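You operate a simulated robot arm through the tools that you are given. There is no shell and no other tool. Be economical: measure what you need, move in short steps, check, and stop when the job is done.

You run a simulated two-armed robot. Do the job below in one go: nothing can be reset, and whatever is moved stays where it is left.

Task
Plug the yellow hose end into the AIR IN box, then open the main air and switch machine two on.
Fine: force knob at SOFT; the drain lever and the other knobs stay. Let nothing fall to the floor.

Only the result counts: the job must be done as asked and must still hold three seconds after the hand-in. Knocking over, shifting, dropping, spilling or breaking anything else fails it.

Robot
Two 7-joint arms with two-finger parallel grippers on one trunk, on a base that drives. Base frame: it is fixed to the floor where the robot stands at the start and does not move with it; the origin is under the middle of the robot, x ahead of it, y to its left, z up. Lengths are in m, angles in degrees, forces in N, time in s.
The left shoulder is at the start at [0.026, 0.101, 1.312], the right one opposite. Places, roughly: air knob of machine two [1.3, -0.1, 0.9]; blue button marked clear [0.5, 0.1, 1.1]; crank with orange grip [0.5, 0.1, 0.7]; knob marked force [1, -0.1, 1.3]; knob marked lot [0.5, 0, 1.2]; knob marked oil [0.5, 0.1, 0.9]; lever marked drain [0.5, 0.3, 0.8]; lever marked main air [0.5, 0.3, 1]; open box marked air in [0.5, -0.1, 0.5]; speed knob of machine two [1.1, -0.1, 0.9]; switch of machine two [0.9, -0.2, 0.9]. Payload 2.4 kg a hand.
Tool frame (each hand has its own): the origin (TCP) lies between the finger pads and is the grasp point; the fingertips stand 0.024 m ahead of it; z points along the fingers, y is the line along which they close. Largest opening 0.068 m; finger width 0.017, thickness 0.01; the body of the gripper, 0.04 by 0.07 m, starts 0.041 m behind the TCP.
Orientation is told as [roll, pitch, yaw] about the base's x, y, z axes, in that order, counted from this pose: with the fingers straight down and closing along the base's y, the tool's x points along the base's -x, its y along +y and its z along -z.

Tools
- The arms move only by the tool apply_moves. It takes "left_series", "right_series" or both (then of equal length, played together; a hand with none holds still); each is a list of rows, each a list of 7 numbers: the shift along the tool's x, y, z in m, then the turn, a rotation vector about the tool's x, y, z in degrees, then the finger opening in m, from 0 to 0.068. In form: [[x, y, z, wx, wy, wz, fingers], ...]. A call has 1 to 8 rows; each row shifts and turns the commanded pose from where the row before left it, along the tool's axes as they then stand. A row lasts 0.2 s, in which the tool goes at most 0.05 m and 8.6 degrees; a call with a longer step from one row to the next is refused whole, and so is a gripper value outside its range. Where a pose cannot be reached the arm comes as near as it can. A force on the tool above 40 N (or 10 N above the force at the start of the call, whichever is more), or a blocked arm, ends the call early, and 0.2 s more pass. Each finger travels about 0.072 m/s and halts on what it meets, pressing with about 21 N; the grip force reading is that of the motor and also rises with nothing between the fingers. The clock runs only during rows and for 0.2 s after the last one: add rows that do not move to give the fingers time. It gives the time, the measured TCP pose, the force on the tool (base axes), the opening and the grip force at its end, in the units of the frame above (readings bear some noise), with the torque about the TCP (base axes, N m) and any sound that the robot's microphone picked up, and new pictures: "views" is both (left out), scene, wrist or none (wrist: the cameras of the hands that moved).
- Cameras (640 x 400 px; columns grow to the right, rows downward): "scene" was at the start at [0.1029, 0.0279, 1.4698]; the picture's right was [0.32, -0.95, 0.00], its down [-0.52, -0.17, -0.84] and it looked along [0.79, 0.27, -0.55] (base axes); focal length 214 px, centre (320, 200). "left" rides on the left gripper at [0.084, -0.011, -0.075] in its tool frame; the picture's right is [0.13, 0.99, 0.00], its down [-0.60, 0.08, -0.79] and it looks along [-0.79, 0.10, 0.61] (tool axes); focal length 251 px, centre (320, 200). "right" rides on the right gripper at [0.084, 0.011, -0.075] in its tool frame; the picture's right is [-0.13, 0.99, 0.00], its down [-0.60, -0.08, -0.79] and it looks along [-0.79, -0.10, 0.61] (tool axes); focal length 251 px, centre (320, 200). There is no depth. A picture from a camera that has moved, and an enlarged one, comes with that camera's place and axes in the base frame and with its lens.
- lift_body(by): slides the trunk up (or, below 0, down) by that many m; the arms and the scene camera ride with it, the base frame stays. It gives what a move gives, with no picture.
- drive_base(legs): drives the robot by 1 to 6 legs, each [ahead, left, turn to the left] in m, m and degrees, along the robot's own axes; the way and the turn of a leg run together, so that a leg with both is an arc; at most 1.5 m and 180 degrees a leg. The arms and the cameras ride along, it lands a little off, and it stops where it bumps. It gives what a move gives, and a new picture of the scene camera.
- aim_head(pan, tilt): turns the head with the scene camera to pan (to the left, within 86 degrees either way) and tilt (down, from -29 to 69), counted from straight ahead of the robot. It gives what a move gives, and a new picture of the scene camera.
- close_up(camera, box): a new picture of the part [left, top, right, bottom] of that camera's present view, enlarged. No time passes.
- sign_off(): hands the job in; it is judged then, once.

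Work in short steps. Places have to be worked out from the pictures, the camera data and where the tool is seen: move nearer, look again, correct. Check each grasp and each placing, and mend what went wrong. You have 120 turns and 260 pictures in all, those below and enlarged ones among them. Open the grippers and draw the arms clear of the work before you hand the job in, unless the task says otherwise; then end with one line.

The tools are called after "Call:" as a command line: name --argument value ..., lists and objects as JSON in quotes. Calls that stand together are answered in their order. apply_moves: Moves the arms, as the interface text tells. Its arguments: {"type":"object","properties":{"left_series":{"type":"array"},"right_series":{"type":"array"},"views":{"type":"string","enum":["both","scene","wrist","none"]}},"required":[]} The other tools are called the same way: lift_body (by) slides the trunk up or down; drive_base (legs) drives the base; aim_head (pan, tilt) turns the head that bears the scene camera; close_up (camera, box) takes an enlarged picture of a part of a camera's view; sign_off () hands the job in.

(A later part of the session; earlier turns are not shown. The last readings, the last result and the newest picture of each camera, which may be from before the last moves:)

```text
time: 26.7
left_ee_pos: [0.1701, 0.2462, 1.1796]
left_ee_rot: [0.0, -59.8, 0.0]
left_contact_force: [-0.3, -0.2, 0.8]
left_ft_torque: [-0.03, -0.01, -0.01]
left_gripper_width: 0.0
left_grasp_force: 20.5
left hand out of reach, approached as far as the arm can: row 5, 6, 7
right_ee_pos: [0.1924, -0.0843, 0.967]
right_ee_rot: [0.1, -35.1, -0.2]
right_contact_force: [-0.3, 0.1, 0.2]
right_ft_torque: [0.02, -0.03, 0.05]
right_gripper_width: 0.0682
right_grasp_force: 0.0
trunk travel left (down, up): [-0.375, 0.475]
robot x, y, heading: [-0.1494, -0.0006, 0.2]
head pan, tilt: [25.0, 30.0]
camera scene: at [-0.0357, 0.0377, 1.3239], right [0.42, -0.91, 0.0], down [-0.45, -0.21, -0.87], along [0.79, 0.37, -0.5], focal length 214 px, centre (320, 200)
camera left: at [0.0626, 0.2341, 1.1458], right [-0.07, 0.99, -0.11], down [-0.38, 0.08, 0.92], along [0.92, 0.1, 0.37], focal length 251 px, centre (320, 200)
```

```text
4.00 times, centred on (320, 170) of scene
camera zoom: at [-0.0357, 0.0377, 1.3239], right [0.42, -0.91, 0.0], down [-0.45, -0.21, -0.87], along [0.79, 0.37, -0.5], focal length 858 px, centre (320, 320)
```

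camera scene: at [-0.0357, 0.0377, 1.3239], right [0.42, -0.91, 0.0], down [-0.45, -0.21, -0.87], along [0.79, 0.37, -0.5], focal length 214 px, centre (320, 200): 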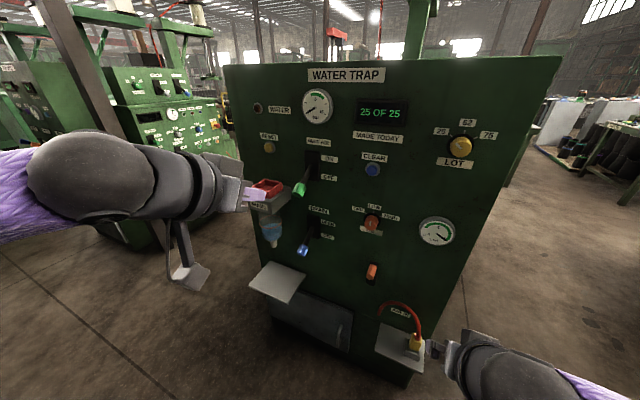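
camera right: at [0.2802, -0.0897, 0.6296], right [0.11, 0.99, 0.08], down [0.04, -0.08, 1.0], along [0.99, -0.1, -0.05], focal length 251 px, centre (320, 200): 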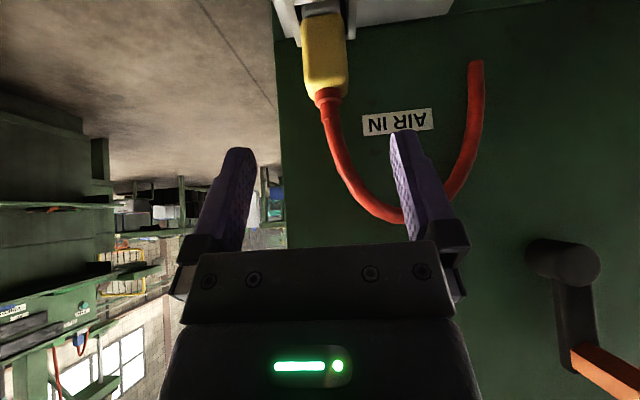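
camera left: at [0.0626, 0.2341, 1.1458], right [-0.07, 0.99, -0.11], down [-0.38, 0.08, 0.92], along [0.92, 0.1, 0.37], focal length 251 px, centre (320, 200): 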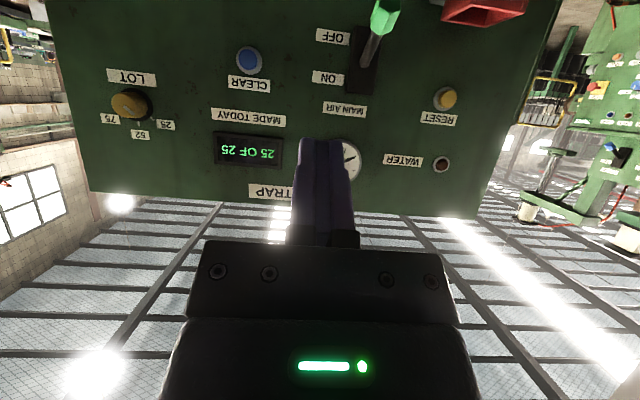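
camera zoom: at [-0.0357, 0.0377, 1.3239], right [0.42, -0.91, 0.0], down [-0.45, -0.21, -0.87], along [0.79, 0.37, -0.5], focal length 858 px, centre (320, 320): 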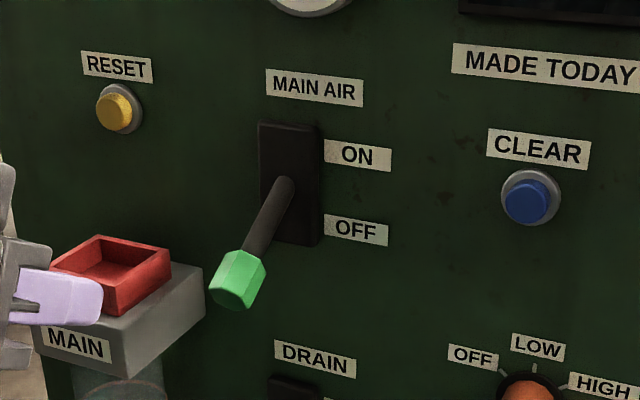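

Triangulated: lever pivot ≈ [0.535, 0.334, 1.08], green handle ≈ [0.447, 0.330, 1.037] (25° down = OFF); the red MAIN box lies beyond y 0.41. I stage the closed fingers in front of and below the handle.

Call:
apply_moves --left_series '[[0.0148, 0.0132, 0.0393, 0, 0, 0, 0], [0.0148, 0.0132, 0.0393, 0, 0, 0, 0], [0.0148, 0.0132, 0.0393, 0, 0, 0, 0], [0.0148, 0.0132, 0.0393, 0, 0, 0, 0], [0.0148, 0.0132, 0.0393, 0, 0, 0, 0]]' --views "both"

```text
time: 27.9
left_ee_pos: [0.3005, 0.3097, 1.0158]
left_ee_rot: [0.2, -59.6, -0.1]
left_contact_force: [-0.2, 0.8, 0.3]
left_ft_torque: [-0.01, -0.02, -0.01]
left_gripper_width: 0.0
left_grasp_force: 21.0
right_ee_pos: [0.1926, -0.0841, 0.9655]
right_ee_rot: [0.0, -35.1, -0.3]
right_contact_force: [0.1, 1.0, -0.1]
right_ft_torque: [-0.01, 0.02, -0.03]
right_gripper_width: 0.0678
right_grasp_force: 0.1
trunk travel left (down, up): [-0.375, 0.475]
robot x, y, heading: [-0.1489, 0.001, -0.2]
head pan, tilt: [25.0, 30.0]
camera scene: at [-0.0353, 0.0378, 1.3238], right [0.42, -0.91, 0.0], down [-0.45, -0.21, -0.87], along [0.78, 0.37, -0.5], focal length 214 px, centre (320, 200)
camera left: at [0.1928, 0.2991, 0.9821], right [-0.07, 0.99, -0.11], down [-0.38, 0.08, 0.92], along [0.92, 0.1, 0.37], focal length 251 px, centre (320, 200)
```

scene: 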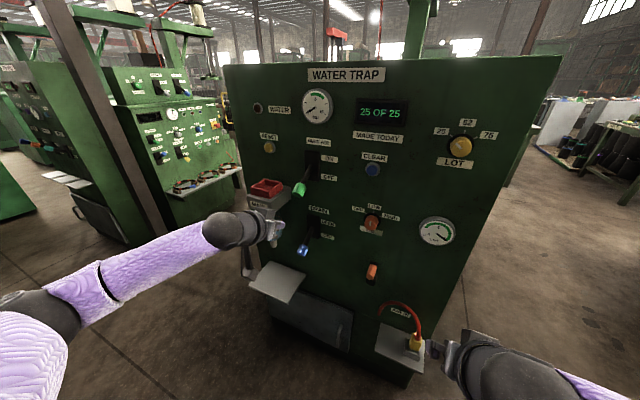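
left: 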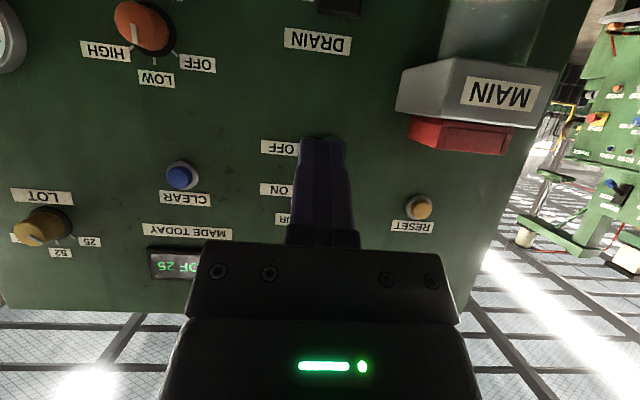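

Fingers are lined up in y within ~1.5 cm. I level the tool (pitch ≈ -84) and drop to z ≈ 0.985, y ≈ 0.327.

Call:
apply_moves --left_series '[[0.011, 0.006, 0.0, 0, -8, 0, 0], [0.011, 0.006, 0.0, 0, -8, 0, 0], [0.011, 0.005, 0.0, 0, -8, 0, 0], [0, 0, 0, 0, 0, 0, 0]]' --views "both"

Call:
close_up --camera "scene" --box '[220, 130, 380, 230]'

```text
time: 28.9
left_ee_pos: [0.2888, 0.3288, 0.9845]
left_ee_rot: [-0.3, -83.7, 0.3]
left_contact_force: [0.4, -0.3, 0.2]
left_ft_torque: [0.04, 0.02, 0.04]
left_gripper_width: 0.0001
left_grasp_force: 20.3
right_ee_pos: [0.1936, -0.0843, 0.9664]
right_ee_rot: [0.1, -35.0, -0.1]
right_contact_force: [0.1, 0.2, 0.3]
right_ft_torque: [-0.02, -0.01, -0.01]
right_gripper_width: 0.0681
right_grasp_force: 0.1
trunk travel left (down, up): [-0.375, 0.475]
robot x, y, heading: [-0.154, -0.0018, -0.1]
head pan, tilt: [25.0, 30.0]
camera scene: at [-0.0355, 0.0378, 1.3238], right [0.42, -0.91, 0.0], down [-0.45, -0.21, -0.87], along [0.79, 0.37, -0.5], focal length 214 px, centre (320, 200)
camera left: at [0.2037, 0.3169, 0.9105], right [-0.02, 0.99, -0.13], down [-0.72, 0.08, 0.69], along [0.69, 0.1, 0.71], focal length 251 px, centre (320, 200)
```

scene: 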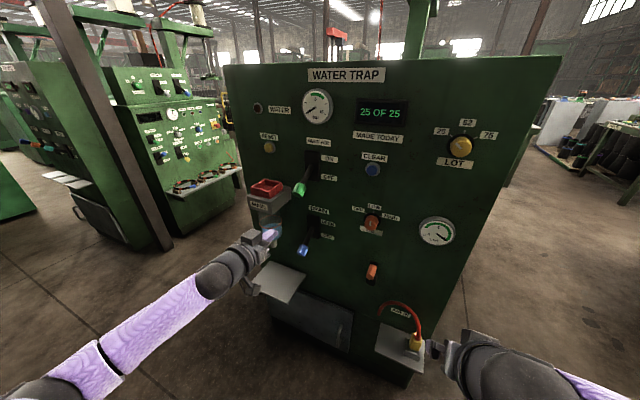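
left: 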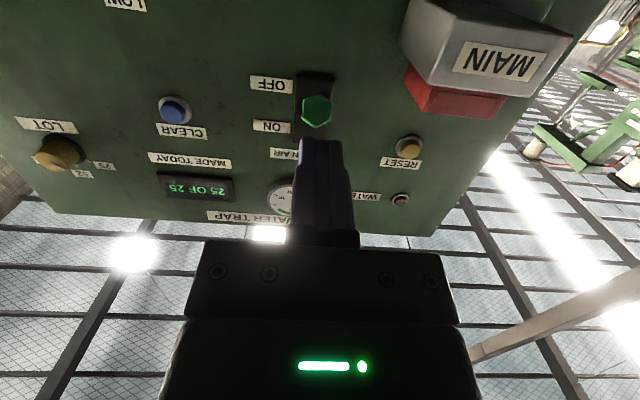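

```text
4.00 times, centred on (300, 180) of scene
camera zoom: at [-0.0355, 0.0378, 1.3238], right [0.42, -0.91, 0.0], down [-0.45, -0.21, -0.87], along [0.79, 0.37, -0.5], focal length 858 px, centre (400, 280)
```

zoom: 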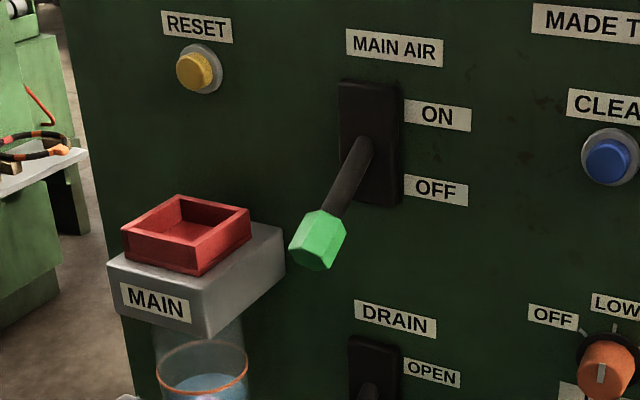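

Handle end is at ≈ [0.437, 0.330, 1.025], just above the line of the fingers. I advance 0.145 beneath it.

Call:
apply_moves --left_series '[[-0.003, 0, 0.036, 0, 0, 0, 0], [-0.002, 0, 0.036, 0, 0, 0, 0], [-0.002, 0, 0.036, 0, 0, 0, 0], [-0.002, 0, 0.036, 0, 0, 0, 0], [0, 0, 0, 0, 0, 0, 0]]' --views "both"

Call:
close_up --camera "scene" --box '[220, 130, 380, 230]'

```text
time: 30.1
left_ee_pos: [0.4359, 0.327, 0.9793]
left_ee_rot: [-0.1, -83.5, 0.2]
left_contact_force: [0.7, -0.4, 0.1]
left_ft_torque: [0.0, 0.0, 0.06]
left_gripper_width: 0.0001
left_grasp_force: 20.8
right_ee_pos: [0.1929, -0.0846, 0.9657]
right_ee_rot: [0.0, -35.1, -0.2]
right_contact_force: [0.7, 0.6, 0.7]
right_ft_torque: [0.0, -0.02, -0.01]
right_gripper_width: 0.0679
right_grasp_force: 0.2
trunk travel left (down, up): [-0.375, 0.475]
robot x, y, heading: [-0.151, 0.0006, -0.1]
head pan, tilt: [25.0, 30.0]
camera scene: at [-0.0353, 0.0377, 1.3238], right [0.42, -0.91, 0.0], down [-0.45, -0.21, -0.87], along [0.78, 0.37, -0.5], focal length 214 px, centre (320, 200)
camera left: at [0.3511, 0.316, 0.9051], right [-0.01, 0.99, -0.13], down [-0.72, 0.08, 0.69], along [0.69, 0.1, 0.71], focal length 251 px, centre (320, 200)
```

scene: 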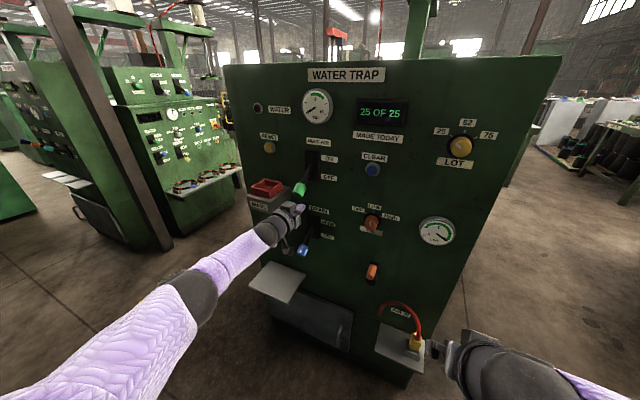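
left: 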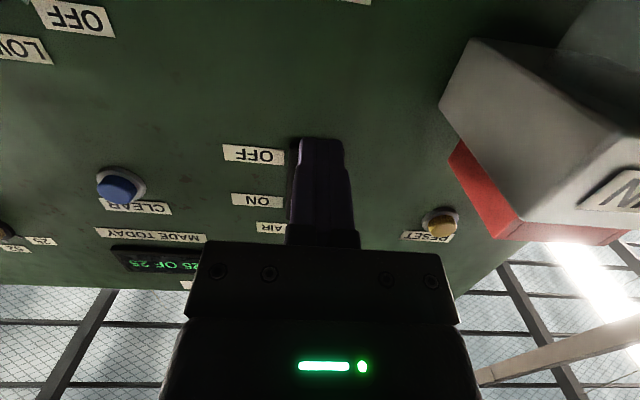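

```text
4.00 times, centred on (300, 180) of scene
camera zoom: at [-0.0353, 0.0377, 1.3238], right [0.42, -0.91, 0.0], down [-0.45, -0.21, -0.87], along [0.78, 0.37, -0.5], focal length 858 px, centre (400, 280)
```

zoom: 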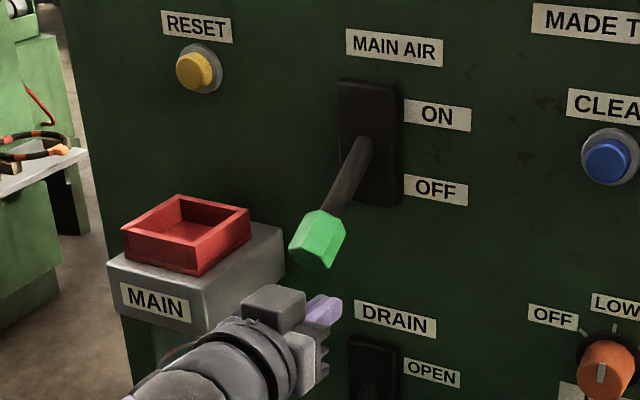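

Fingers are under the handle. I push up by 0.09 m.

Call:
apply_moves --left_series '[[-0.015, 0, -0.0017, 0, 0, 0, 0], [-0.015, 0, -0.0017, 0, 0, 0, 0], [-0.015, 0, -0.0017, 0, 0, 0, 0], [-0.015, 0, -0.0017, 0, 0, 0, 0], [-0.015, 0, -0.0017, 0, 0, 0, 0], [-0.015, 0, -0.0017, 0, 0, 0, 0], [0, 0, 0, 0, 0, 0, 0]]' --views "none"

Call:
close_up --camera "scene" --box '[220, 130, 380, 230]'

```text
time: 31.0
left_ee_pos: [0.4305, 0.3289, 1.0222]
left_ee_rot: [1.0, -82.7, -0.7]
left_contact_force: [-12.4, -3.5, -8.6]
left_ft_torque: [-0.01, -0.09, 0.02]
left_gripper_width: 0.0
left_grasp_force: 20.7
right_ee_pos: [0.1916, -0.0828, 0.9661]
right_ee_rot: [0.2, -35.2, -0.2]
right_contact_force: [0.3, 0.2, -0.3]
right_ft_torque: [-0.01, -0.02, -0.01]
right_gripper_width: 0.0682
right_grasp_force: 0.0
trunk travel left (down, up): [-0.375, 0.475]
robot x, y, heading: [-0.1542, -0.0012, 0.2]
head pan, tilt: [25.0, 30.0]
stopped in row 4 (left hand): the force on the tool passed its limit at 47 N (the readings are from after the stop); the commanded pose is now the measured one
```

```text
4.00 times, centred on (300, 180) of scene
camera zoom: at [-0.0365, 0.0378, 1.3238], right [0.42, -0.91, 0.0], down [-0.45, -0.21, -0.87], along [0.78, 0.37, -0.5], focal length 858 px, centre (400, 280)
```

zoom: 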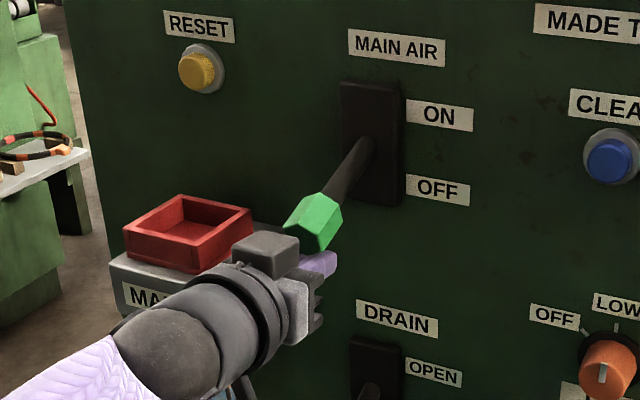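

The lever started to rise but the force spiked (-12 N in x: handle end likely near the gripper body). I back off 15 mm and push up more slowly.

Call:
apply_moves --left_series '[[0.004, 0, -0.015, 0, 0, 0, 0], [-0.008, 0, -0.0009, 0, 0, 0, 0], [-0.008, 0, -0.0009, 0, 0, 0, 0], [-0.008, 0, -0.0009, 0, 0, 0, 0], [-0.008, 0, -0.0009, 0, 0, 0, 0], [-0.008, 0, -0.0009, 0, 0, 0, 0]]' --views "wrist"

Call:
close_up --camera "scene" --box '[220, 130, 380, 230]'

```text
time: 32.4
left_ee_pos: [0.4201, 0.3309, 1.0629]
left_ee_rot: [0.8, -83.0, -0.5]
left_contact_force: [0.1, 0.7, -1.5]
left_ft_torque: [-0.02, 0.05, 0.03]
left_gripper_width: 0.0
left_grasp_force: 21.4
right_ee_pos: [0.1931, -0.0843, 0.9666]
right_ee_rot: [0.1, -35.1, -0.1]
right_contact_force: [-1.3, 0.5, -0.5]
right_ft_torque: [-0.02, -0.01, -0.02]
right_gripper_width: 0.0679
right_grasp_force: 0.1
trunk travel left (down, up): [-0.375, 0.475]
robot x, y, heading: [-0.1525, 0.0028, 0.2]
head pan, tilt: [25.0, 30.0]
camera left: at [0.3343, 0.3184, 0.9894], right [-0.02, 0.99, -0.13], down [-0.71, 0.08, 0.7], along [0.7, 0.1, 0.71], focal length 251 px, centre (320, 200)
```

left: 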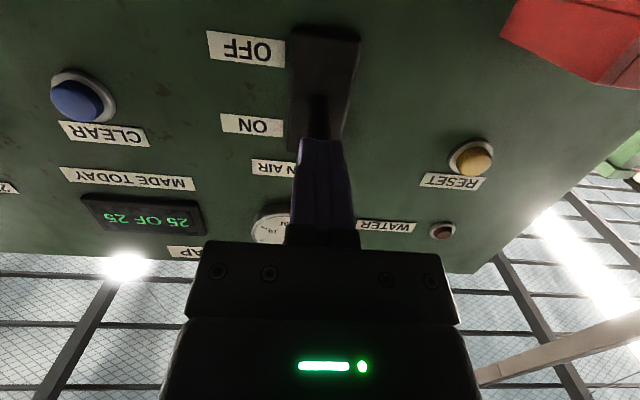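

```text
4.00 times, centred on (300, 180) of scene
camera zoom: at [-0.0358, 0.0378, 1.3238], right [0.42, -0.91, 0.0], down [-0.45, -0.21, -0.87], along [0.78, 0.37, -0.5], focal length 858 px, centre (400, 280)
```

zoom: 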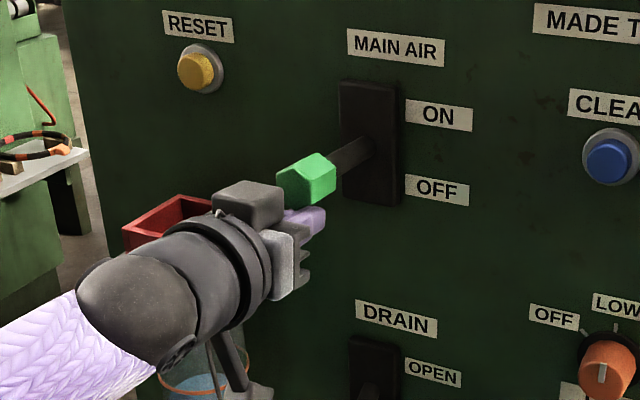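

The lever has swung to about level with low force. I continue pushing up 0.045.

Call:
apply_moves --left_series '[[-0.009, 0, -0.001, 0, 0, 0, 0], [-0.009, 0, -0.001, 0, 0, 0, 0], [-0.009, 0, -0.001, 0, 0, 0, 0], [-0.009, 0, -0.001, 0, 0, 0, 0], [-0.009, 0, -0.001, 0, 0, 0, 0]]' --views "none"

Call:
close_up --camera "scene" --box '[220, 90, 380, 230]'

```text
time: 33.6
left_ee_pos: [0.418, 0.3294, 1.106]
left_ee_rot: [0.5, -83.0, -0.4]
left_contact_force: [0.0, 0.3, -1.3]
left_ft_torque: [0.0, 0.04, 0.01]
left_gripper_width: 0.0
left_grasp_force: 20.8
right_ee_pos: [0.1924, -0.0826, 0.966]
right_ee_rot: [0.1, -35.1, -0.1]
right_contact_force: [0.5, -0.1, 0.1]
right_ft_torque: [-0.03, 0.02, -0.01]
right_gripper_width: 0.068
right_grasp_force: 0.0
trunk travel left (down, up): [-0.375, 0.475]
robot x, y, heading: [-0.155, -0.003, -0.1]
head pan, tilt: [25.0, 30.0]
```

```text
2.86 times, centred on (300, 160) of scene
camera zoom: at [-0.0357, 0.0379, 1.3238], right [0.42, -0.91, 0.0], down [-0.45, -0.21, -0.87], along [0.78, 0.37, -0.5], focal length 613 px, centre (377, 314)
```

zoom: 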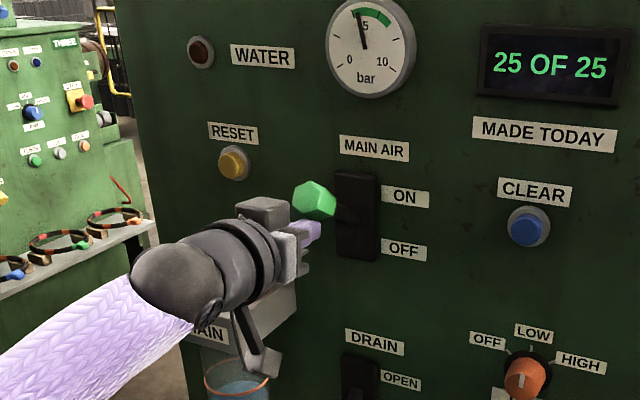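

The bar gauge has jumped to the green zone. I push a little further to make sure of the stop.

Call:
apply_moves --left_series '[[-0.006, 0, -0.0007, 0, 0, 0, 0], [-0.006, 0, -0.0007, 0, 0, 0, 0], [-0.006, 0, -0.0007, 0, 0, 0, 0]]' --views "none"

Call:
close_up --camera "scene" --box '[220, 90, 380, 230]'

```text
time: 34.1
left_ee_pos: [0.4174, 0.3294, 1.1073]
left_ee_rot: [0.2, -81.8, 0.1]
left_contact_force: [-3.4, -0.4, -7.5]
left_ft_torque: [0.0, 0.13, 0.06]
left_gripper_width: 0.0002
left_grasp_force: 21.1
right_ee_pos: [0.1925, -0.0831, 0.9664]
right_ee_rot: [0.1, -35.1, 0.1]
right_contact_force: [0.5, -0.1, 0.8]
right_ft_torque: [-0.01, 0.03, -0.03]
right_gripper_width: 0.0681
right_grasp_force: 0.1
trunk travel left (down, up): [-0.375, 0.475]
robot x, y, heading: [-0.1542, 0.0007, -0.1]
head pan, tilt: [25.0, 30.0]
stopped in row 2 (left hand): the force on the tool passed its limit at 46 N (the readings are from after the stop); the commanded pose is now the measured one
```

```text
2.86 times, centred on (300, 160) of scene
camera zoom: at [-0.036, 0.0382, 1.3239], right [0.42, -0.91, 0.0], down [-0.45, -0.21, -0.87], along [0.78, 0.37, -0.5], focal length 613 px, centre (377, 314)
```

zoom: 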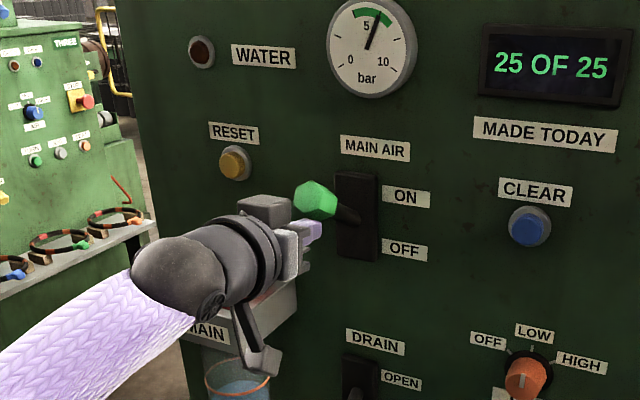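

Lever is at its ON stop, pressure 6 bar. I drop slightly and withdraw.

Call:
apply_moves --left_series '[[0.025, 0, 0.0, 0, 0, 0, 0], [0, 0, -0.045, 0, 0, 0, 0], [0, 0, -0.045, 0, 0, 0, 0], [0, 0, -0.045, 0, 0, 0, 0], [0, 0, -0.03, 0, 0, 0, 0]]' --views "none"

Call:
close_up --camera "scene" --box '[220, 90, 380, 230]'

Call:
aim_head --pan -30 --tilt 10

```text
time: 35.4
left_ee_pos: [0.2502, 0.3288, 1.1073]
left_ee_rot: [0.9, -82.0, -0.7]
left_contact_force: [-0.5, -0.8, -0.6]
left_ft_torque: [-0.04, 0.01, 0.01]
left_gripper_width: 0.0
left_grasp_force: 21.1
right_ee_pos: [0.1923, -0.0849, 0.9662]
right_ee_rot: [0.1, -35.1, -0.1]
right_contact_force: [-0.2, -0.1, -0.1]
right_ft_torque: [0.01, -0.01, 0.03]
right_gripper_width: 0.0678
right_grasp_force: 0.1
trunk travel left (down, up): [-0.375, 0.475]
robot x, y, heading: [-0.1555, 0.0019, -0.0]
head pan, tilt: [25.0, 30.0]
```

```text
2.86 times, centred on (300, 160) of scene
camera zoom: at [-0.0364, 0.0378, 1.3239], right [0.42, -0.91, 0.0], down [-0.45, -0.21, -0.87], along [0.78, 0.37, -0.5], focal length 613 px, centre (377, 314)
```

zoom: 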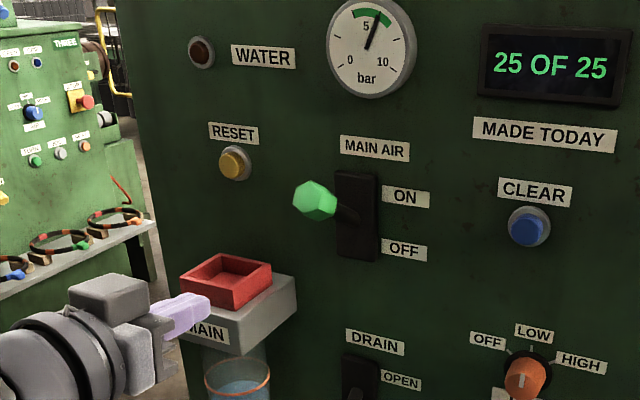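

```text
time: 36.6
left_ee_pos: [0.2505, 0.3306, 1.1066]
left_ee_rot: [0.3, -82.0, 0.0]
left_contact_force: [0.0, -0.3, 0.3]
left_ft_torque: [0.0, 0.02, -0.01]
left_gripper_width: 0.0
left_grasp_force: 20.5
right_ee_pos: [0.1922, -0.0847, 0.9654]
right_ee_rot: [0.1, -35.1, -0.1]
right_contact_force: [0.2, 0.3, -0.8]
right_ft_torque: [0.0, 0.04, 0.0]
right_gripper_width: 0.0683
right_grasp_force: 0.1
trunk travel left (down, up): [-0.375, 0.475]
robot x, y, heading: [-0.1522, -0.0005, 0.0]
head pan, tilt: [-30.0, 10.0]
camera scene: at [-0.0375, -0.0468, 1.3561], right [-0.5, -0.87, 0.0], down [-0.15, 0.09, -0.98], along [0.85, -0.49, -0.17], focal length 214 px, centre (320, 200)
```

scene: 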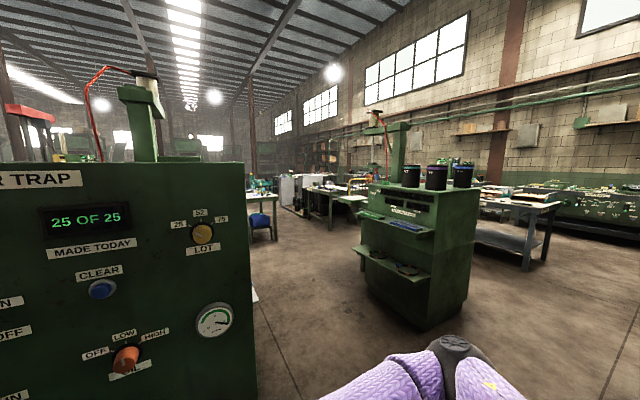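

Main air is ON, panel untouched otherwise. Machine two's controls should be on the far side along y≈-0.1; I drive right 0.7 m and look left.

Call:
drive_base --legs '[[0, -0.7, 0]]'

Call:
aim_head --pan 30 --tilt 15

```text
time: 40.4
left_ee_pos: [0.2511, -0.3722, 1.1068]
left_ee_rot: [0.5, -82.1, -0.5]
left_contact_force: [-0.2, 0.1, 0.6]
left_ft_torque: [-0.02, 0.01, 0.0]
left_gripper_width: 0.0
left_grasp_force: 21.3
right_ee_pos: [0.1909, -0.7864, 0.9675]
right_ee_rot: [0.2, -35.1, -0.4]
right_contact_force: [0.1, -0.3, -0.2]
right_ft_torque: [0.0, 0.01, 0.04]
right_gripper_width: 0.0678
right_grasp_force: 0.1
trunk travel left (down, up): [-0.375, 0.475]
robot x, y, heading: [-0.1565, -0.6991, -0.1]
head pan, tilt: [-30.0, 10.0]
camera scene: at [-0.0387, -0.7481, 1.3562], right [-0.5, -0.86, 0.0], down [-0.15, 0.09, -0.98], along [0.85, -0.5, -0.17], focal length 214 px, centre (320, 200)
```

scene: 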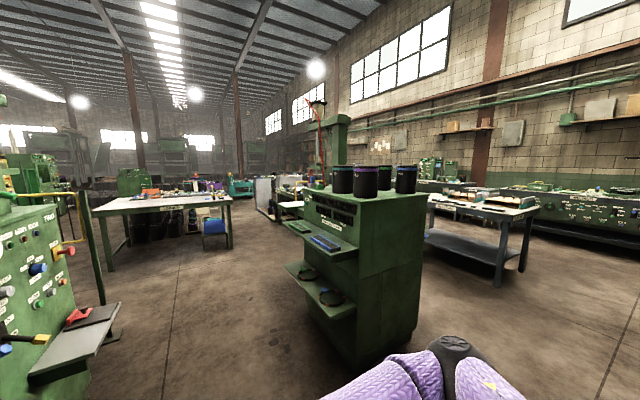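

```text
time: 41.7
left_ee_pos: [0.2504, -0.3747, 1.1072]
left_ee_rot: [0.4, -82.0, -0.5]
left_contact_force: [-0.6, 0.4, 0.0]
left_ft_torque: [0.03, -0.02, -0.02]
left_gripper_width: 0.0
left_grasp_force: 21.3
right_ee_pos: [0.1906, -0.7865, 0.9671]
right_ee_rot: [0.2, -35.1, -0.4]
right_contact_force: [-0.2, 0.8, 0.1]
right_ft_torque: [-0.04, -0.03, 0.01]
right_gripper_width: 0.0679
right_grasp_force: 0.1
trunk travel left (down, up): [-0.375, 0.475]
robot x, y, heading: [-0.1539, -0.6966, -0.1]
head pan, tilt: [30.0, 15.0]
camera scene: at [-0.0379, -0.6547, 1.348], right [0.5, -0.87, 0.0], down [-0.22, -0.13, -0.97], along [0.84, 0.48, -0.26], focal length 214 px, centre (320, 200)
```

scene: 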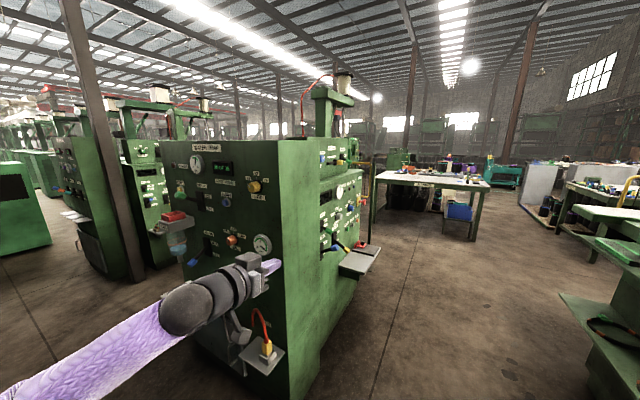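

Machine two's panel is on the right side (faces -y), with a shelf at its far end. I'll zoom in.

Call:
close_up --camera "scene" --box '[270, 120, 430, 290]'

Call:
drive_base --legs '[[0.6, -0.15, 0]]'

Call:
aim_head --pan 70 --tilt 20

```text
2.35 times, centred on (350, 205) of scene
camera zoom: at [-0.0379, -0.6547, 1.348], right [0.5, -0.87, 0.0], down [-0.22, -0.13, -0.97], along [0.84, 0.48, -0.26], focal length 505 px, centre (249, 188)
```

zoom: 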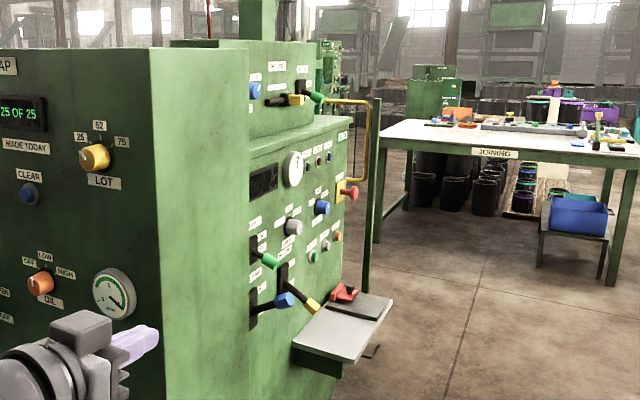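

```text
time: 45.1
left_ee_pos: [0.8363, -0.5245, 1.1068]
left_ee_rot: [0.4, -82.0, -0.3]
left_contact_force: [-0.5, 0.8, 0.0]
left_ft_torque: [0.01, 0.0, 0.01]
left_gripper_width: 0.0
left_grasp_force: 21.7
right_ee_pos: [0.7766, -0.9398, 0.9677]
right_ee_rot: [0.3, -35.1, -0.3]
right_contact_force: [-0.7, 0.0, 0.7]
right_ft_torque: [0.0, 0.02, -0.01]
right_gripper_width: 0.0682
right_grasp_force: 0.1
trunk travel left (down, up): [-0.375, 0.475]
robot x, y, heading: [0.4319, -0.8511, -0.0]
head pan, tilt: [30.0, 15.0]
camera scene: at [0.5478, -0.8075, 1.348], right [0.5, -0.87, 0.0], down [-0.22, -0.13, -0.97], along [0.84, 0.48, -0.26], focal length 214 px, centre (320, 200)
```

scene: 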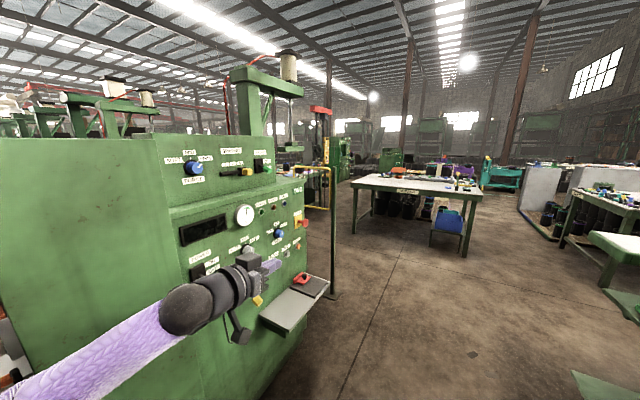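

```text
time: 46.2
left_ee_pos: [0.8358, -0.525, 1.1076]
left_ee_rot: [0.4, -82.0, -0.3]
left_contact_force: [-1.3, 0.5, -0.7]
left_ft_torque: [0.04, 0.01, 0.03]
left_gripper_width: 0.0
left_grasp_force: 20.5
right_ee_pos: [0.7764, -0.9384, 0.9674]
right_ee_rot: [0.2, -35.1, -0.3]
right_contact_force: [0.2, 0.0, -0.1]
right_ft_torque: [0.01, -0.01, 0.02]
right_gripper_width: 0.0679
right_grasp_force: 0.0
trunk travel left (down, up): [-0.375, 0.475]
robot x, y, heading: [0.4302, -0.8492, 0.0]
head pan, tilt: [70.0, 20.0]
camera scene: at [0.4987, -0.7666, 1.3399], right [0.94, -0.34, 0.0], down [-0.12, -0.32, -0.94], along [0.32, 0.88, -0.34], focal length 214 px, centre (320, 200)
```

scene: 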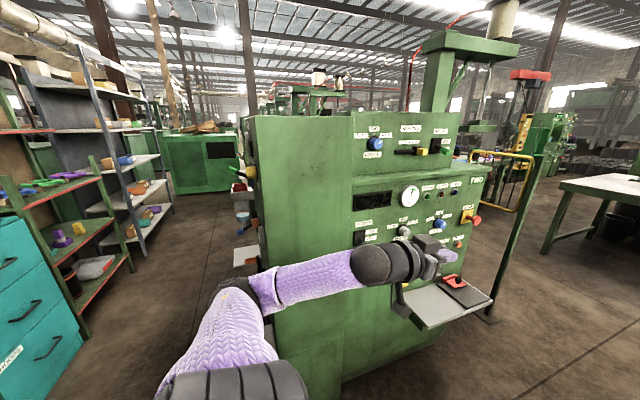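

Next I turn 90° left to face machine two, then move along +x.

Call:
drive_base --legs '[[0, 0, 90], [-0.05, -0.55, 0]]'

Call:
aim_head --pan 0 --tilt 25

Call:
close_up --camera "scene" --box '[160, 60, 480, 260]'

```text
time: 53.4
left_ee_pos: [0.6558, -0.4938, 1.1077]
left_ee_rot: [0.4, -82.0, 91.4]
left_contact_force: [0.3, -0.1, 0.3]
left_ft_torque: [-0.05, 0.01, -0.01]
left_gripper_width: 0.0001
left_grasp_force: 21.1
right_ee_pos: [1.0713, -0.5407, 0.9674]
right_ee_rot: [0.2, -35.2, 91.6]
right_contact_force: [-0.8, 0.4, 0.7]
right_ft_torque: [-0.01, 0.03, -0.01]
right_gripper_width: 0.0682
right_grasp_force: 0.1
trunk travel left (down, up): [-0.375, 0.475]
robot x, y, heading: [0.9951, -0.8863, 91.9]
head pan, tilt: [70.0, 20.0]
camera scene: at [0.9082, -0.8238, 1.3399], right [0.31, 0.95, 0.0], down [0.32, -0.11, -0.94], along [-0.89, 0.29, -0.34], focal length 214 px, centre (320, 200)
```

scene: 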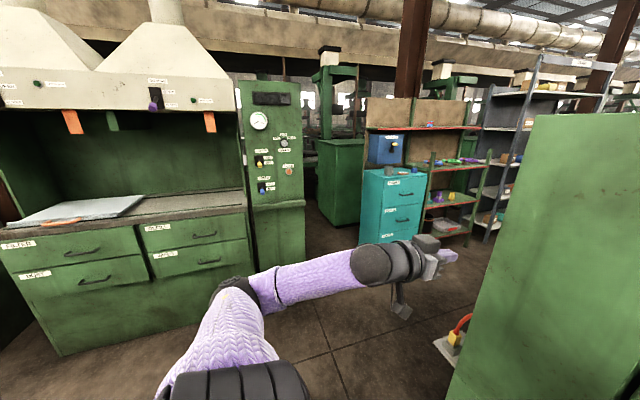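

```text
time: 54.8
left_ee_pos: [0.6553, -0.4939, 1.1065]
left_ee_rot: [0.3, -82.0, 91.5]
left_contact_force: [-0.9, 0.2, -0.4]
left_ft_torque: [0.0, 0.04, 0.02]
left_gripper_width: 0.0002
left_grasp_force: 20.6
right_ee_pos: [1.0718, -0.5401, 0.9665]
right_ee_rot: [0.2, -35.1, 91.6]
right_contact_force: [-0.7, -0.5, -0.8]
right_ft_torque: [-0.01, -0.03, -0.01]
right_gripper_width: 0.0681
right_grasp_force: 0.0
trunk travel left (down, up): [-0.375, 0.475]
robot x, y, heading: [0.9984, -0.887, 91.7]
head pan, tilt: [0.0, 25.0]
camera scene: at [0.9935, -0.7608, 1.3318], right [1.0, 0.03, 0.0], down [0.01, -0.42, -0.91], along [-0.03, 0.91, -0.42], focal length 214 px, centre (320, 200)
```

scene: 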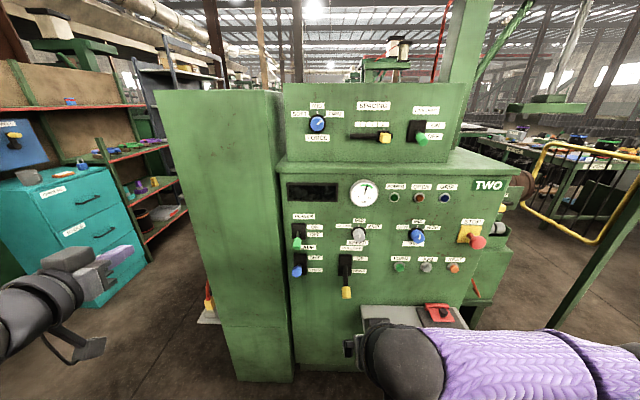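

```text
2.00 times, centred on (320, 160) of scene
camera zoom: at [0.9935, -0.7608, 1.3318], right [1.0, 0.03, 0.0], down [0.01, -0.42, -0.91], along [-0.03, 0.91, -0.42], focal length 429 px, centre (320, 280)
```

zoom: 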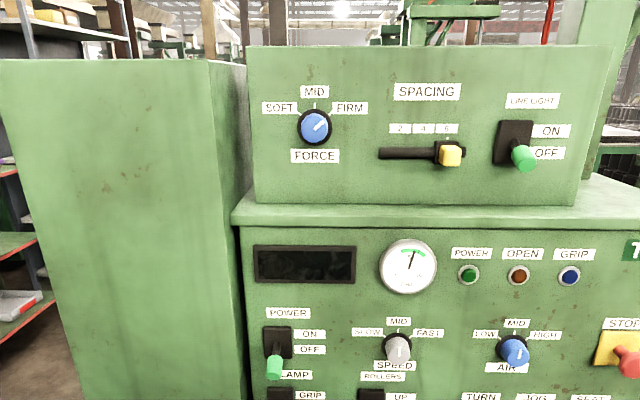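

Machine TWO: POWER lever is OFF, FORCE knob at FIRM and must be turned to SOFT. I raise the right arm out of the way of the levers, lift the trunk and drive a little closer.

Call:
apply_moves --right_series '[[-0.015, -0.03, -0.022, 0, 0, 0, 0.068], [-0.015, -0.03, -0.022, 0, 0, 0, 0.068], [-0.015, -0.03, -0.022, 0, 0, 0, 0.068], [-0.015, -0.03, -0.022, 0, 0, 0, 0.068]]' --views "none"

Call:
lift_body --by 0.1

Call:
drive_base --legs '[[0.14, 0.02, -1.7]]'

Call:
close_up --camera "scene" --box '[240, 60, 400, 180]'

```text
time: 55.8
left_ee_pos: [0.6561, -0.4943, 1.1078]
left_ee_rot: [0.5, -82.0, 91.4]
left_contact_force: [-0.1, -0.5, -0.1]
left_ft_torque: [0.03, 0.01, -0.01]
left_gripper_width: 0.0001
left_grasp_force: 20.9
right_ee_pos: [1.1927, -0.5396, 1.0713]
right_ee_rot: [0.2, -35.0, 91.7]
right_contact_force: [0.0, -0.3, -0.3]
right_ft_torque: [0.02, -0.02, 0.02]
right_gripper_width: 0.0677
right_grasp_force: 0.0
trunk travel left (down, up): [-0.375, 0.475]
robot x, y, heading: [0.9963, -0.8882, 91.8]
head pan, tilt: [0.0, 25.0]
```

```text
time: 57.1
left_ee_pos: [0.6559, -0.4935, 1.2083]
left_ee_rot: [0.6, -82.0, 91.3]
left_contact_force: [0.7, 0.0, -0.1]
left_ft_torque: [-0.03, -0.01, 0.0]
left_gripper_width: 0.0002
left_grasp_force: 20.9
right_ee_pos: [1.192, -0.5387, 1.1732]
right_ee_rot: [0.0, -35.2, 91.6]
right_contact_force: [0.4, 0.0, -0.4]
right_ft_torque: [0.01, -0.01, 0.0]
right_gripper_width: 0.0683
right_grasp_force: 0.0
trunk travel left (down, up): [-0.475, 0.375]
robot x, y, heading: [0.9953, -0.8867, 91.9]
head pan, tilt: [0.0, 25.0]
```

```text
time: 58.4
left_ee_pos: [0.6473, -0.3396, 1.2079]
left_ee_rot: [0.3, -81.9, 89.7]
left_contact_force: [0.5, -0.5, 0.3]
left_ft_torque: [-0.01, 0.01, 0.0]
left_gripper_width: 0.0001
left_grasp_force: 21.0
right_ee_pos: [1.1803, -0.3989, 1.1727]
right_ee_rot: [0.1, -35.0, 89.8]
right_contact_force: [0.0, -0.3, -0.8]
right_ft_torque: [-0.02, 0.0, -0.02]
right_gripper_width: 0.0681
right_grasp_force: 0.1
trunk travel left (down, up): [-0.475, 0.375]
robot x, y, heading: [0.9758, -0.7422, 89.9]
head pan, tilt: [0.0, 25.0]
camera scene: at [0.9753, -0.6286, 1.4323], right [1.0, 0.0, 0.0], down [0.0, -0.42, -0.91], along [0.0, 0.91, -0.42], focal length 214 px, centre (320, 200)
```

scene: 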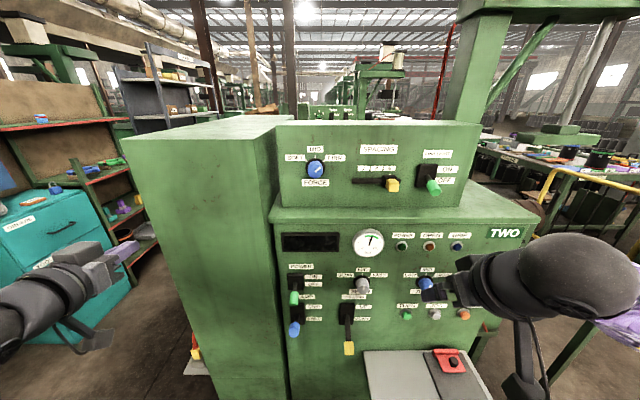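

```text
3.33 times, centred on (320, 120) of scene
camera zoom: at [0.9753, -0.6286, 1.4323], right [1.0, 0.0, 0.0], down [0.0, -0.42, -0.91], along [0.0, 0.91, -0.42], focal length 715 px, centre (320, 467)
```

zoom: 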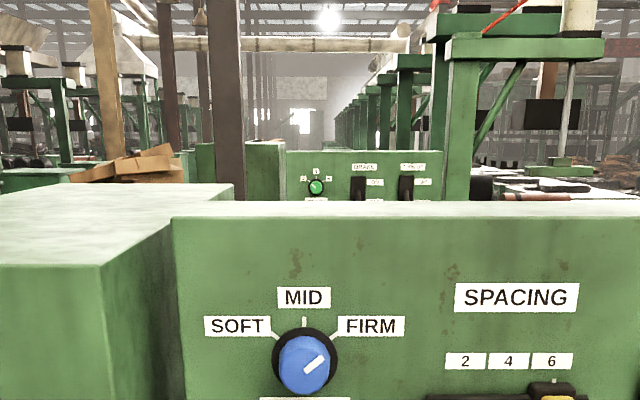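

Knob face is triangulated at ≈ [0.963, -0.09, 1.271], pointer ~50° to the right (FIRM). I move the left hand across in front of it, levelling the tool and opening the fingers.

Call:
apply_moves --left_series '[[-0.009, -0.045, 0.0055, 0, -1.1, 0, 0.01], [-0.009, -0.045, 0.0055, 0, -1.1, 0, 0.03], [-0.009, -0.045, 0.0055, 0, -1.1, 0, 0.05], [-0.009, -0.045, 0.0055, 0, -1.1, 0, 0.05], [-0.009, -0.045, 0.0055, 0, -1.1, 0, 0.05], [-0.009, -0.045, 0.0055, 0, -1.1, 0, 0.05], [-0.009, -0.045, 0.0055, 0, -1.1, 0, 0.05]]' --views "both"

```text
time: 60.0
left_ee_pos: [0.9622, -0.2946, 1.2674]
left_ee_rot: [27.9, -89.6, 62.1]
left_contact_force: [0.1, 0.0, -0.4]
left_ft_torque: [-0.01, 0.05, 0.03]
left_gripper_width: 0.05
left_grasp_force: 0.0
right_ee_pos: [1.1801, -0.3998, 1.1725]
right_ee_rot: [0.1, -35.1, 89.7]
right_contact_force: [0.0, 0.4, 0.4]
right_ft_torque: [-0.02, -0.01, 0.0]
right_gripper_width: 0.068
right_grasp_force: 0.1
trunk travel left (down, up): [-0.475, 0.375]
robot x, y, heading: [0.9732, -0.7445, 90.1]
head pan, tilt: [0.0, 25.0]
camera scene: at [0.9763, -0.6296, 1.4324], right [1.0, 0.0, 0.0], down [0.0, -0.42, -0.91], along [0.0, 0.91, -0.42], focal length 214 px, centre (320, 200)
camera left: at [0.9727, -0.3713, 1.1849], right [-0.99, 0.0, -0.13], down [-0.08, -0.79, 0.61], along [-0.1, 0.61, 0.78], focal length 251 px, centre (320, 200)
```

scene: 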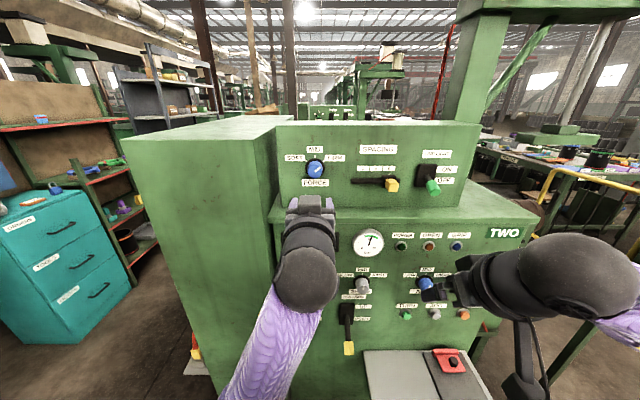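
left: 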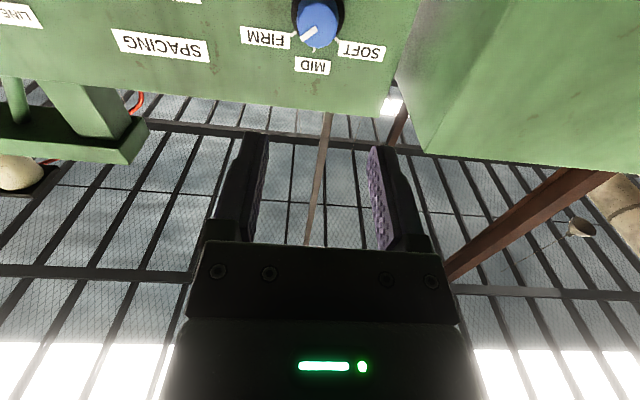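

Tool is level and aligned with the knob axis within ~3 mm. I pre-rotate +45° (clockwise) and open wide, then check.

Call:
apply_moves --left_series '[[-0.003, -0.001, 0.02, 0, 0, 7.5, 0.068], [0, 0, 0.02, 0, 0, 7.5, 0.068], [0, 0, 0.02, 0, 0, 7.5, 0.068], [0, 0, 0.02, 0, 0, 7.5, 0.068], [0, 0, 0.015, 0, 0, 7.5, 0.068], [0, 0, 0.015, 0, 0, 7.5, 0.068]]' --views "both"

Call:
close_up --camera "scene" --box '[240, 120, 400, 240]'

```text
time: 61.4
left_ee_pos: [0.9619, -0.1871, 1.2695]
left_ee_rot: [89.5, -44.8, 0.4]
left_contact_force: [-0.3, 0.2, -0.6]
left_ft_torque: [-0.03, -0.01, -0.01]
left_gripper_width: 0.0678
left_grasp_force: 0.1
right_ee_pos: [1.1799, -0.4008, 1.1723]
right_ee_rot: [0.3, -35.1, 89.8]
right_contact_force: [0.2, -0.6, 1.0]
right_ft_torque: [-0.04, 0.05, 0.0]
right_gripper_width: 0.068
right_grasp_force: 0.0
trunk travel left (down, up): [-0.475, 0.375]
robot x, y, heading: [0.9787, -0.7408, 89.9]
head pan, tilt: [0.0, 25.0]
camera scene: at [0.9756, -0.6294, 1.4324], right [1.0, 0.0, 0.0], down [0.0, -0.42, -0.91], along [0.0, 0.91, -0.42], focal length 214 px, centre (320, 200)
camera left: at [0.9099, -0.2625, 1.2034], right [-0.79, 0.0, 0.61], down [0.37, -0.79, 0.49], along [0.49, 0.61, 0.62], focal length 251 px, centre (320, 200)
```

scene: 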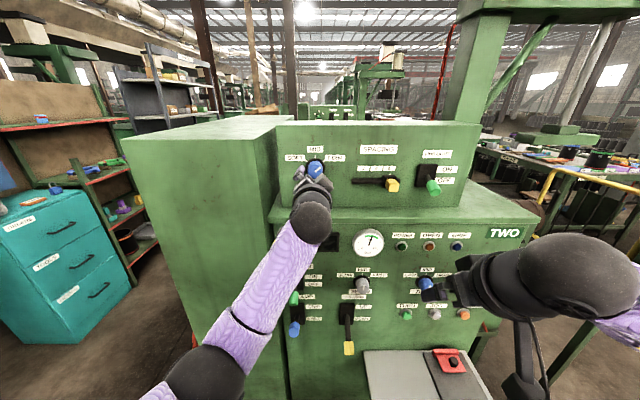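
left: 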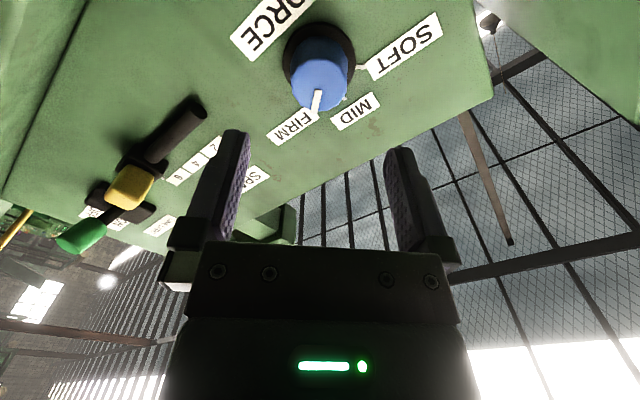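

```text
3.33 times, centred on (320, 180) of scene
camera zoom: at [0.9756, -0.6294, 1.4324], right [1.0, 0.0, 0.0], down [0.0, -0.42, -0.91], along [0.0, 0.91, -0.42], focal length 715 px, centre (320, 267)
```

zoom: 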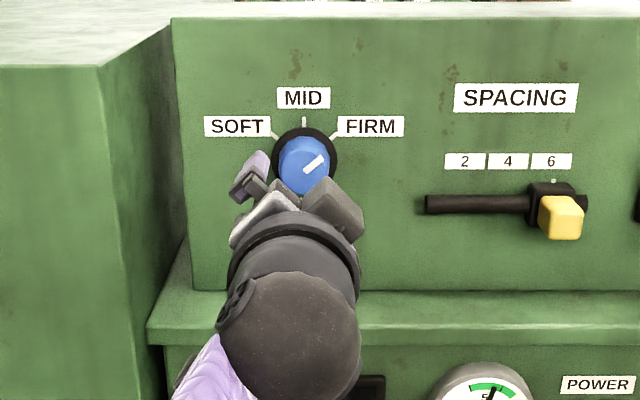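

Knob face is at y ≈ -0.105, panel ≈ -0.065. I advance 0.08 (tips at y ≈ -0.083) around the knob.

Call:
apply_moves --left_series '[[0, 0, 0.03, 0, 0, 0, 0.068], [0, 0, 0.025, 0, 0, 0, 0.068], [0, 0, 0.025, 0, 0, 0, 0.068], [0, 0, 0, 0, 0, 0, 0.068]]' --views "wrist"

```text
time: 62.4
left_ee_pos: [0.9639, -0.1144, 1.2657]
left_ee_rot: [89.6, -45.0, 0.3]
left_contact_force: [0.2, 0.5, -0.2]
left_ft_torque: [-0.01, 0.0, -0.04]
left_gripper_width: 0.068
left_grasp_force: 0.1
left hand out of reach, approached as far as the arm can: row 3
right_ee_pos: [1.1813, -0.4003, 1.1729]
right_ee_rot: [0.2, -35.1, 89.7]
right_contact_force: [0.1, 0.6, -0.9]
right_ft_torque: [-0.03, -0.02, 0.01]
right_gripper_width: 0.0678
right_grasp_force: 0.1
trunk travel left (down, up): [-0.475, 0.375]
robot x, y, heading: [0.9731, -0.7429, 90.0]
head pan, tilt: [0.0, 25.0]
camera left: at [0.9124, -0.1899, 1.2006], right [-0.79, 0.0, 0.61], down [0.37, -0.79, 0.49], along [0.48, 0.61, 0.63], focal length 251 px, centre (320, 200)
```

left: 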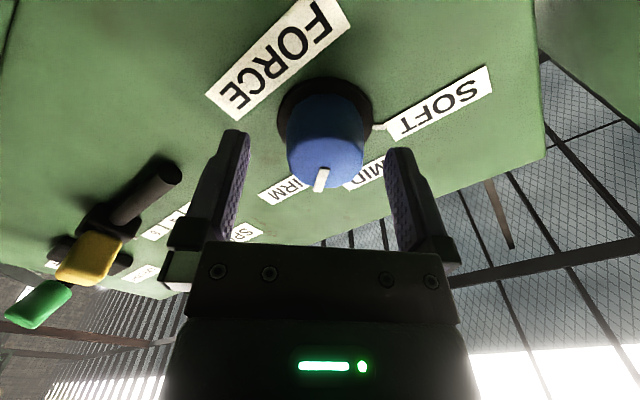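

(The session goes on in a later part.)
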